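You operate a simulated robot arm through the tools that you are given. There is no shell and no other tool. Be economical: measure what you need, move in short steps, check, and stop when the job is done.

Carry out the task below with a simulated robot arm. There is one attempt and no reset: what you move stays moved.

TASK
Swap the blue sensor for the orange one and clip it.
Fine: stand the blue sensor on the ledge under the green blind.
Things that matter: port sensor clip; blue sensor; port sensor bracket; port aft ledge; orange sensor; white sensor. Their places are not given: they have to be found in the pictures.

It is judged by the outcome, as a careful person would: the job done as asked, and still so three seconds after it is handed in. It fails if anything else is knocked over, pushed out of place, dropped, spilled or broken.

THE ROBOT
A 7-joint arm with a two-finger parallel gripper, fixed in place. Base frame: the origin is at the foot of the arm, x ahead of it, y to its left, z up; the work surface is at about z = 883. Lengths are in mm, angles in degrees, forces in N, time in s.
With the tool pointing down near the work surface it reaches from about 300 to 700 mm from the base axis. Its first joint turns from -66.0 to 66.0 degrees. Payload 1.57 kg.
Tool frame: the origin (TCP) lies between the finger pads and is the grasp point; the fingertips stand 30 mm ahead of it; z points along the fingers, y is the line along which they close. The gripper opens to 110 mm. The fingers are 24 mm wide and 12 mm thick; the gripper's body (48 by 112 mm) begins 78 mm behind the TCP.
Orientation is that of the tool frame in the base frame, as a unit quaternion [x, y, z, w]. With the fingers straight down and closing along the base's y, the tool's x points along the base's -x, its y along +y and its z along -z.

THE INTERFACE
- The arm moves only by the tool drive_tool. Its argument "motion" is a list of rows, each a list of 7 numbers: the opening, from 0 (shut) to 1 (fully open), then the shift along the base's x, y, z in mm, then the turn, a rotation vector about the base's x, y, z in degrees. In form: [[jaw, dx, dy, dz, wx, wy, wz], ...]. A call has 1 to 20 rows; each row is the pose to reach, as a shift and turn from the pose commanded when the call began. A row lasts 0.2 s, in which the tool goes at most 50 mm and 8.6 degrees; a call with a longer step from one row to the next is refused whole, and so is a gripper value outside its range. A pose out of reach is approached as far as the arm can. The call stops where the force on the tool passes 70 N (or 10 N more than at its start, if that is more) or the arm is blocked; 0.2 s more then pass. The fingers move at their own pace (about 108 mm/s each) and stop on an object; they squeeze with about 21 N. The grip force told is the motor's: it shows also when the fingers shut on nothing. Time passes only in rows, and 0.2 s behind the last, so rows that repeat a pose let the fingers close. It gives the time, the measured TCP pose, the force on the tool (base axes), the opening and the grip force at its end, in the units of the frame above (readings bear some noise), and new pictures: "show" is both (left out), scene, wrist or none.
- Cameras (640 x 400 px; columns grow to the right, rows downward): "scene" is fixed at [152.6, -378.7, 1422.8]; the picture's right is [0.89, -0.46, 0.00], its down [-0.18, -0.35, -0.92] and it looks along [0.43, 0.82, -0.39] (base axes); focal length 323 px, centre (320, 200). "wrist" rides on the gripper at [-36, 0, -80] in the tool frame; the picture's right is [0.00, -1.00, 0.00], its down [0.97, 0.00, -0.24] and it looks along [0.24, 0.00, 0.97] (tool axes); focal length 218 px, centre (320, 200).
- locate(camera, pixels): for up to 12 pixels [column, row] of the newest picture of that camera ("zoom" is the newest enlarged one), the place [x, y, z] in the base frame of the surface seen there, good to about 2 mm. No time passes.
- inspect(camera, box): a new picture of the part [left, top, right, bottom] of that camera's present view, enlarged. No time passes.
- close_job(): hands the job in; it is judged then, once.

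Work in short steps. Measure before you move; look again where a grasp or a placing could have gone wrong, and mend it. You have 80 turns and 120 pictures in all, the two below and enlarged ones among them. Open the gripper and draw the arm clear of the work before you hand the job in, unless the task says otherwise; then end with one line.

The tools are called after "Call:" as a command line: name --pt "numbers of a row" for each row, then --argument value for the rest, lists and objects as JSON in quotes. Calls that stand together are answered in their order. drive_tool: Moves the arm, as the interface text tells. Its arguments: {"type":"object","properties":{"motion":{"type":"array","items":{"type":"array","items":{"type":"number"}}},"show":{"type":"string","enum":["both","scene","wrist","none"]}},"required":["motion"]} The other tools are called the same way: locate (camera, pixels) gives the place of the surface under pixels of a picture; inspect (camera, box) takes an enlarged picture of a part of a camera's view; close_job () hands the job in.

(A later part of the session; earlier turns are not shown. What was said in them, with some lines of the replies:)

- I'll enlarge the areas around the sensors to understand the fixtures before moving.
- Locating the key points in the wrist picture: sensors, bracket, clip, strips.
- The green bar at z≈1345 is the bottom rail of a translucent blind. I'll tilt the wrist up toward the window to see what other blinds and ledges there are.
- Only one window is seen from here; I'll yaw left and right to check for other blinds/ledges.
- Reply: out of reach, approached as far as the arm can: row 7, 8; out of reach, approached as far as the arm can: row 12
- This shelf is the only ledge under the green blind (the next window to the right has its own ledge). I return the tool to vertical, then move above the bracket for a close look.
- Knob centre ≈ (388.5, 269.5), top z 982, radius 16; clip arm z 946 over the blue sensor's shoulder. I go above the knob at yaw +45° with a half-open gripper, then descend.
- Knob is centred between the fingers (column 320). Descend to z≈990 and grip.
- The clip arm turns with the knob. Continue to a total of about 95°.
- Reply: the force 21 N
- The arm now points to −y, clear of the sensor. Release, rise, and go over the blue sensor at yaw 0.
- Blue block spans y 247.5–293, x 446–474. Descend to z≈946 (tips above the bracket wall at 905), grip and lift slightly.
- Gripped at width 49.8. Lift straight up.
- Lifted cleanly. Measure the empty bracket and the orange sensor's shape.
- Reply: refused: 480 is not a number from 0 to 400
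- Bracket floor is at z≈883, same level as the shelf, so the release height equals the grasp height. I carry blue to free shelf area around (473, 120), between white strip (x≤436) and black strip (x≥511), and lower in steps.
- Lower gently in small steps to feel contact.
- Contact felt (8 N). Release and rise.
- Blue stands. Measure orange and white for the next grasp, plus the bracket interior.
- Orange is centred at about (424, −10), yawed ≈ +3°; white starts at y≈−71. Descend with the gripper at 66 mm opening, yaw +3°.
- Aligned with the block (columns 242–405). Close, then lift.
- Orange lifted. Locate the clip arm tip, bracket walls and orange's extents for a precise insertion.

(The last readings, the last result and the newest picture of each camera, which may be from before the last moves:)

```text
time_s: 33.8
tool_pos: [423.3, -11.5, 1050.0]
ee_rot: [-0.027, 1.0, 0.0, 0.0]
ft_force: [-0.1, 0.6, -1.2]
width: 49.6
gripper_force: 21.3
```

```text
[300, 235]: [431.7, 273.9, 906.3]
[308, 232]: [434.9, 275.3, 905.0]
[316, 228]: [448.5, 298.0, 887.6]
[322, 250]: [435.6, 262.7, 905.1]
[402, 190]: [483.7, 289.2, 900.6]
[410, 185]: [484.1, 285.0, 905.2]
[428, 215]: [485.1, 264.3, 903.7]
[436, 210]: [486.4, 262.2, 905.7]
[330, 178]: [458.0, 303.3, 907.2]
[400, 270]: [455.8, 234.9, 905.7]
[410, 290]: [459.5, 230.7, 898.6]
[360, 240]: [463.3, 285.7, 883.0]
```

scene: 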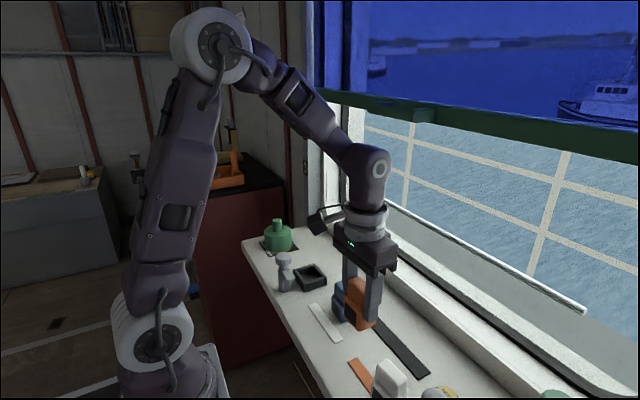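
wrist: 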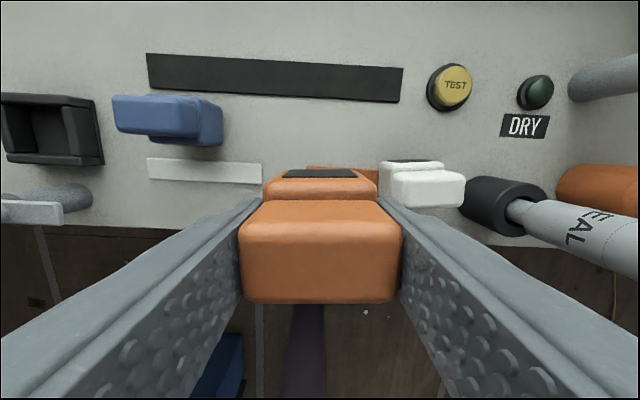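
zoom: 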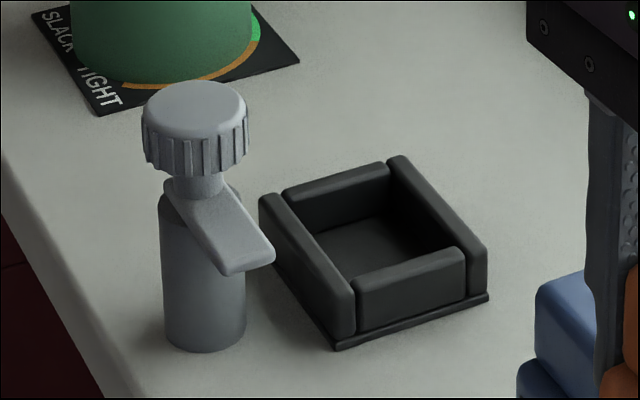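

Bracket inside: x ≈ 436.5–483.5, y ≈ 242–298. Carry orange over the bracket with yaw back to 0 and stop just above the walls.

Call:
drive_tool --pt "0.2 5 40 10 0 0 -1" --pt "0.2 10 80 15 0 0 -2" --pt "0.2 15 120 15 0 0 -3" --pt "0.2 20 160 15 0 0 -3" --pt "0.2 25 200 15 0 0 -3" --pt "0.2 30 240 15 0 0 -3" --pt "0.2 35.2 272 10 0 0 -3" --pt "0.2 35.2 280.8 -20 0 0 -3" --pt "0.2 35.2 280.8 -60 0 0 -3" --pt "0.2 35.2 280.8 -80 0 0 -3" --pt "0.2 35.2 280.8 -80 0 0 -3" --pt "0.2 35.2 280.8 -80 0 0 -3"

Call:
inspect --camera "scene" --box '[270, 240, 350, 300]'

```text
time_s: 36.4
tool_pos: [459.6, 269.5, 972.0]
ee_rot: [0.0, 1.0, 0.0, 0.001]
ft_force: [-1.3, -0.2, -1.2]
width: 49.6
gripper_force: 21.2
```

scene: 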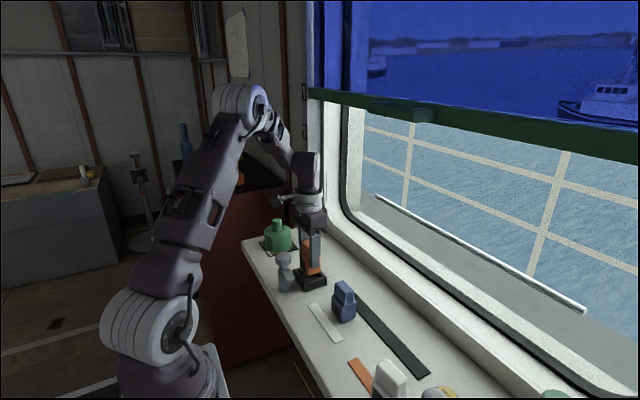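
wrist: 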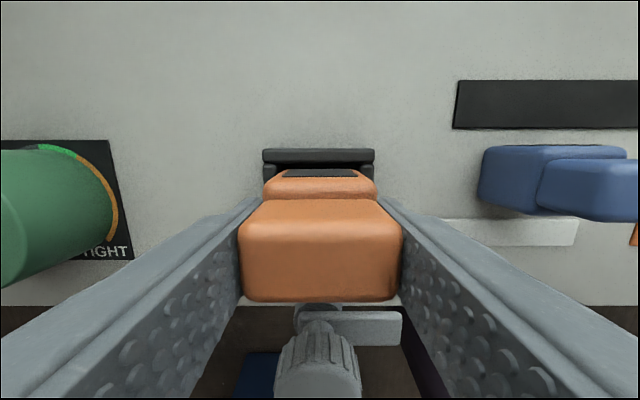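

```text
6.67 times, centred on (310, 270) of scene
```

zoom: 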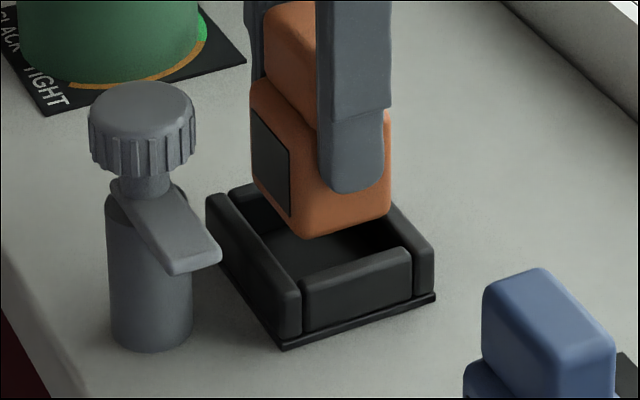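

Centred over the bracket. Lower in small steps.

Call:
drive_tool --pt "0.2 -0.5 0 -5 0 0 0" --pt "0.2 -0.5 0 -10 0 0 0" --pt "0.2 -0.5 0 -15 0 0 0" --pt "0.2 -0.5 0 -20 0 0 0" --pt "0.2 -0.5 0 -20 0 0 0" --show "none"

Call:
drive_tool --pt "0.2 0 0 -2 0 0 0" --pt "0.2 0 0 -4 0 0 0" --pt "0.2 0 0 -4 0 0 0" --show "none"

Call:
inspect --camera "scene" --box '[270, 240, 350, 300]'

```text
time_s: 37.6
tool_pos: [460.2, 270.5, 950.0]
ee_rot: [-0.001, 1.0, 0.001, 0.0]
ft_force: [0.4, -0.6, -1.0]
width: 49.8
gripper_force: 21.0
```

```text
time_s: 38.4
tool_pos: [459.1, 270.8, 945.2]
ee_rot: [0.0, 1.0, 0.0, 0.0]
ft_force: [-0.7, 0.2, -1.2]
width: 49.8
gripper_force: 20.7
```

```text
6.67 times, centred on (310, 270) of scene
```

zoom: 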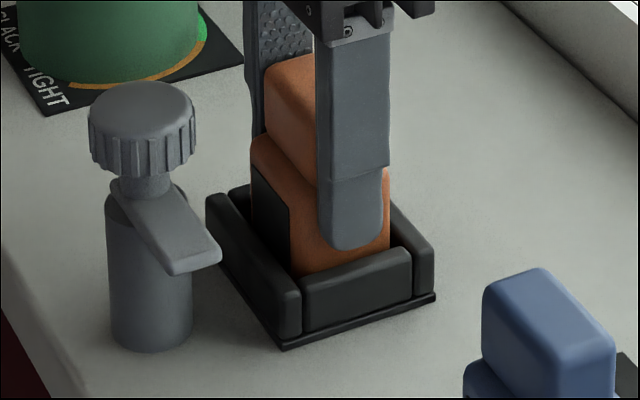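

Inside the walls with no contact yet; keep lowering until the floor is felt.

Call:
drive_tool --pt "0.2 0 0 -1 0 0 0" --pt "0.2 0 0 -2 0 0 0" --pt "0.2 0 0 -2 0 0 0" --show "none"

Call:
drive_tool --pt "0.2 0 0 -1 0 0 0" --pt "0.2 0 0 -1 0 0 0" --show "none"

Call:
drive_tool --pt "0.2 0 0 -1 0 0 0" --pt "0.2 0 0 -1 0 0 0" --show "none"

```text
time_s: 39.2
tool_pos: [458.9, 270.4, 944.3]
ee_rot: [-0.001, 1.0, -0.001, 0.0]
ft_force: [-0.2, 0.0, -0.6]
width: 49.8
gripper_force: 21.3
```

```text
time_s: 39.8
tool_pos: [458.4, 269.9, 942.2]
ee_rot: [0.0, 1.0, 0.0, 0.0]
ft_force: [-0.1, -0.1, -0.8]
width: 49.7
gripper_force: 21.4
```

```text
time_s: 40.4
tool_pos: [459.3, 270.6, 940.6]
ee_rot: [0.001, 1.0, 0.0, 0.0]
ft_force: [0.5, 0.3, -1.1]
width: 49.9
gripper_force: 21.1
```

Call:
drive_tool --pt "0.2 0 0 -1 0 0 0" --pt "0.2 0 0 -1 0 0 0" --show "none"

Call:
drive_tool --pt "0.2 0 0 -1 0 0 0" --pt "0.2 0 0 -1 0 0 0" --show "wrist"

```text
time_s: 41.0
tool_pos: [458.3, 270.9, 941.1]
ee_rot: [0.0, 1.0, 0.0, 0.0]
ft_force: [-0.2, 0.5, -1.9]
width: 49.6
gripper_force: 20.9
```

```text
time_s: 41.6
tool_pos: [458.7, 271.4, 941.5]
ee_rot: [0.0, 1.0, -0.001, 0.001]
ft_force: [-2.8, -1.1, 8.4]
width: 49.7
gripper_force: 20.6
```

wrist: 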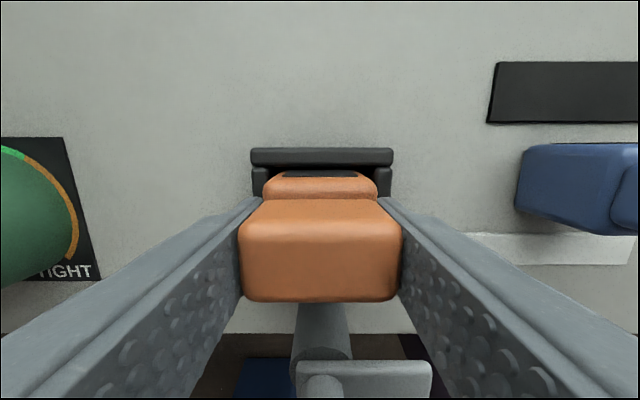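

Seated (contact 8 N). Release, rise, and return over the knob at yaw −45°.

Call:
drive_tool --pt "0.6 0 0 0 0 0 0" --pt "0.6 0 0 0 0 0 0" --pt "0.6 0 0 30 0 0 0" --pt "0.6 0 0 70 0 0 0" --pt "0.6 0 0 95 0 0 -6" --pt "0.6 -15 0 95 0 0 -14" --pt "0.6 -30 0 95 0 0 -22" --pt "0.6 -45 0 95 0 0 -30" --pt "0.6 -60 0 95 0 0 -38" --pt "0.6 -70.3 -0.7 95 0 0 -45" --pt "0.6 -70.3 -0.7 95 0 0 -45"

Call:
inspect --camera "scene" --box '[260, 240, 380, 330]'

```text
time_s: 44.0
tool_pos: [388.5, 267.7, 1037.4]
ee_rot: [0.384, 0.924, 0.001, 0.001]
ft_force: [-0.1, 0.2, -0.1]
width: 65.9
gripper_force: 0.1
```

scene: 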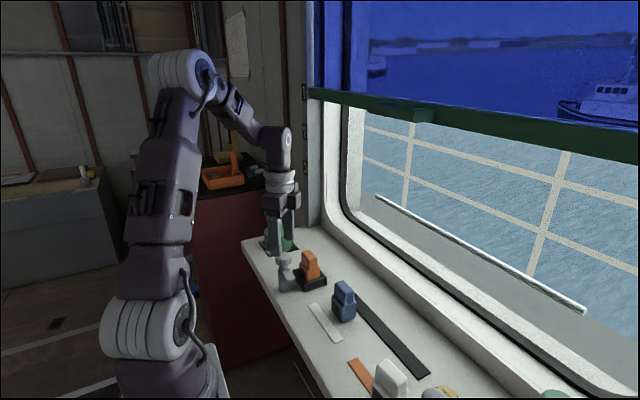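
wrist: 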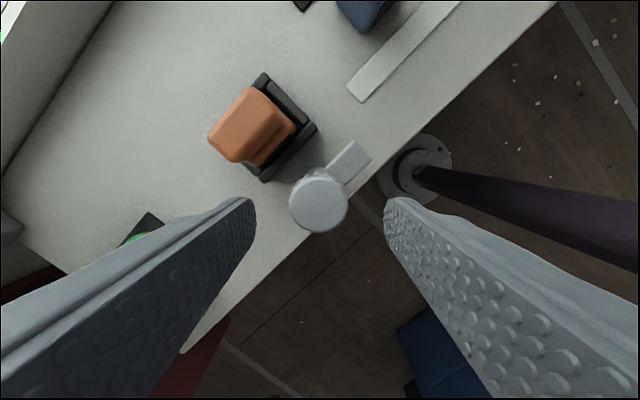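

```text
4.44 times, centred on (320, 285) of scene
```

zoom: 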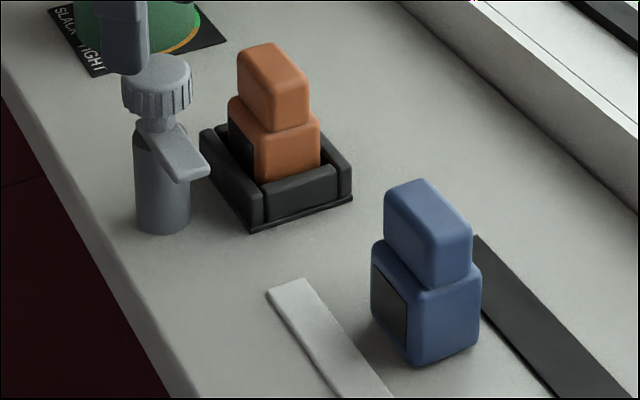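

Both sensors stand properly; knob is centred at (318, 204). Descend, grip, and turn the clip back +90°.

Call:
drive_tool --pt "0.6 0 0.5 -25 0 0 0" --pt "0.6 0 0.5 -47 0 0 0" --pt "0.1 0 0.5 -47 0 0 0" --pt "0.1 0 0.5 -47 0 0 0" --pt "0.1 0 0.5 -47 0 0 0" --show "wrist"

Call:
drive_tool --pt "0.1 0 0 0 0 0 7" --pt "0.1 0 0 0 0 0 14" --pt "0.1 0 0 0 0 0 21" --pt "0.1 0 0 0 0 0 28" --pt "0.1 0 0 0 0 0 35" --pt "0.1 0 0 0 0 0 42" --pt "0.1 0 0 0 0 0 49" --pt "0.1 0 0 0 0 0 56" --pt "0.1 0 0 0 0 0 63" --pt "0.1 0 0 0 0 0 70" --pt "0.1 0 0 0 0 0 70"

```text
time_s: 45.2
tool_pos: [388.7, 268.4, 990.7]
ee_rot: [0.382, 0.924, 0.001, 0.001]
ft_force: [7.2, 6.5, -0.9]
width: 39.6
gripper_force: 44.9
```

wrist: 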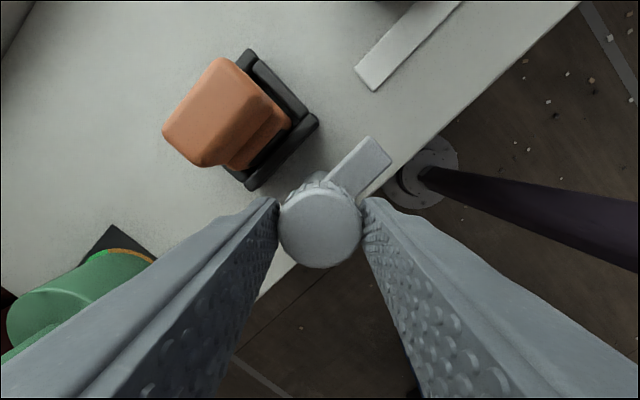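

```text
time_s: 47.6
tool_pos: [387.4, 270.0, 987.3]
ee_rot: [-0.218, 0.976, -0.001, 0.001]
ft_force: [1.9, 22.4, 9.1]
width: 39.6
gripper_force: 45.2
```

scene: 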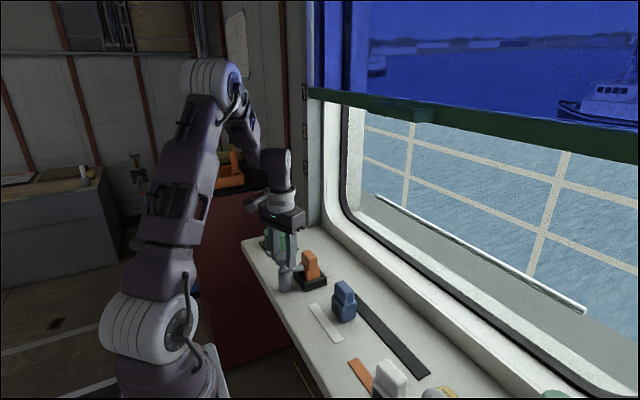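
wrist: 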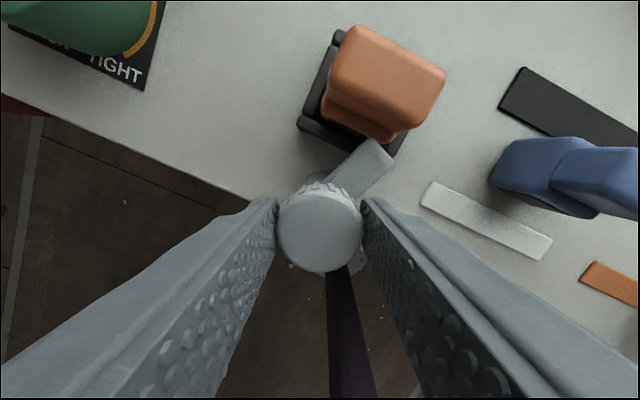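

Turning smoothly; finish the last 20°.

Call:
drive_tool --pt "0.1 0 0 0 0 0 5" --pt "0.1 0 0 0 0 0 10" --pt "0.1 0 0 0 0 0 15" --pt "0.1 0 0 0 0 0 20" --pt "0.1 0 0 0 0 0 20"

```text
time_s: 48.8
tool_pos: [388.4, 270.8, 989.0]
ee_rot: [-0.384, 0.923, 0.001, 0.001]
ft_force: [0.1, 21.4, 3.2]
width: 39.7
gripper_force: 45.1
```

scene: 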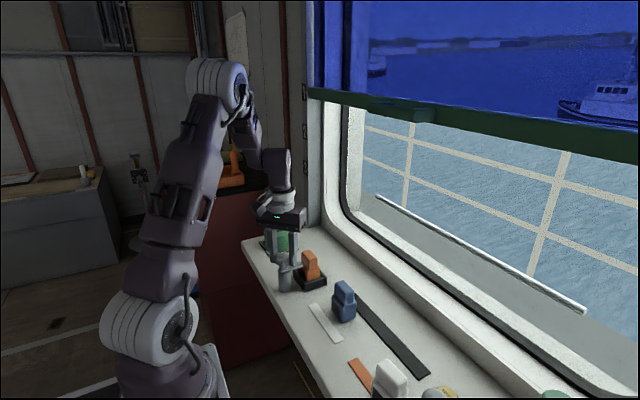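
wrist: 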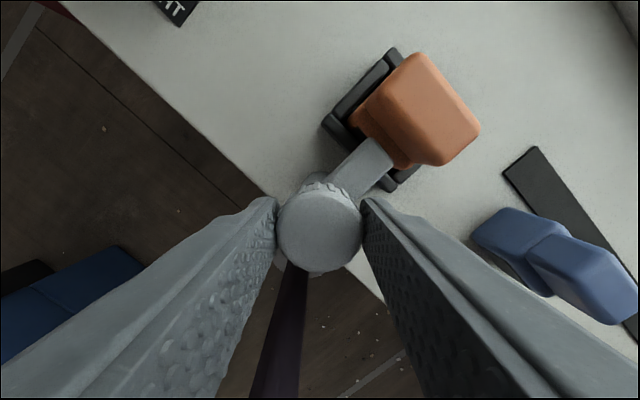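

Same picture as the original clipped state. Release, rise and draw back.

Call:
drive_tool --pt "0.55 0 0 0 0 0 0" --pt "0.55 0 0 0 0 0 0" --pt "0.55 0 0 40 0 0 0" --pt "0.55 0 0 80 0 0 -8" --pt "0.55 0 -10 120 0 0 -16" --pt "0.55 0 -20 150 0 0 -24" --pt "0.55 0 -30 180 0 0 -32" --pt "0.55 0 -40 180 0 0 -40" --pt "0.55 0 -40 180 0 0 -45" --pt "0.55 0 -40 180 0 0 -45"

Call:
inspect --camera "scene" --box '[265, 235, 345, 300]'

Call:
inspect --camera "wrist" --box '[220, 70, 380, 200]'

```text
time_s: 51.0
tool_pos: [388.8, 229.6, 1171.3]
ee_rot: [0.001, 1.0, 0.0, 0.0]
ft_force: [0.4, 0.7, -0.3]
width: 60.4
gripper_force: 0.1
```

scene: 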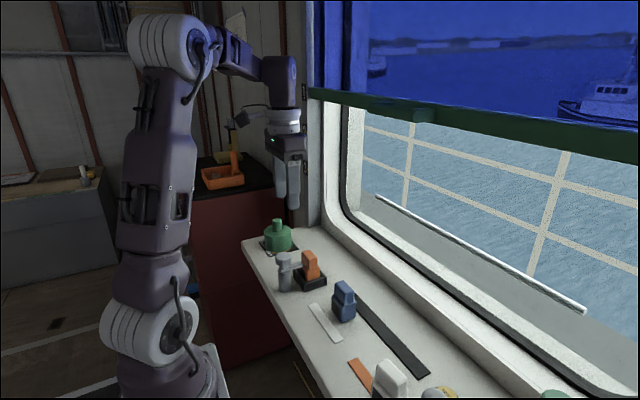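
wrist: 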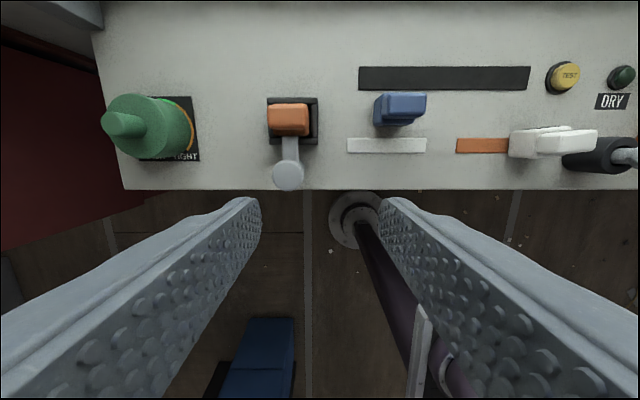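

```text
6.15 times, centred on (305, 268) of scene
```

zoom: 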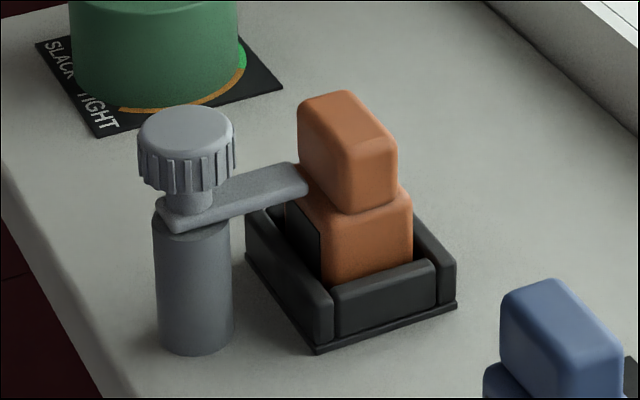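

```text
3.08 times, centred on (300, 135) of wrist
```

zoom: 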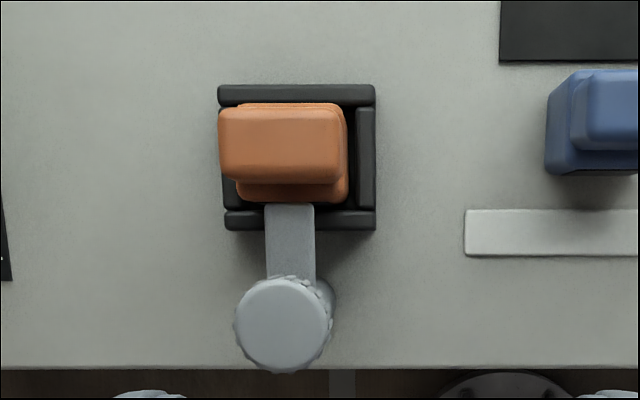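

The scene matches the original clipped state, now with orange in the bracket. Blue is upright on the ledge and white is untouched. The arm is clear and the gripper open, so I hand the job in.

Call:
close_job

```text
The job is handed in.
```

The orange sensor is in the port bracket with the clip turned back over it, and the blue sensor stands on the ledge under the green blind; nothing else was moved.
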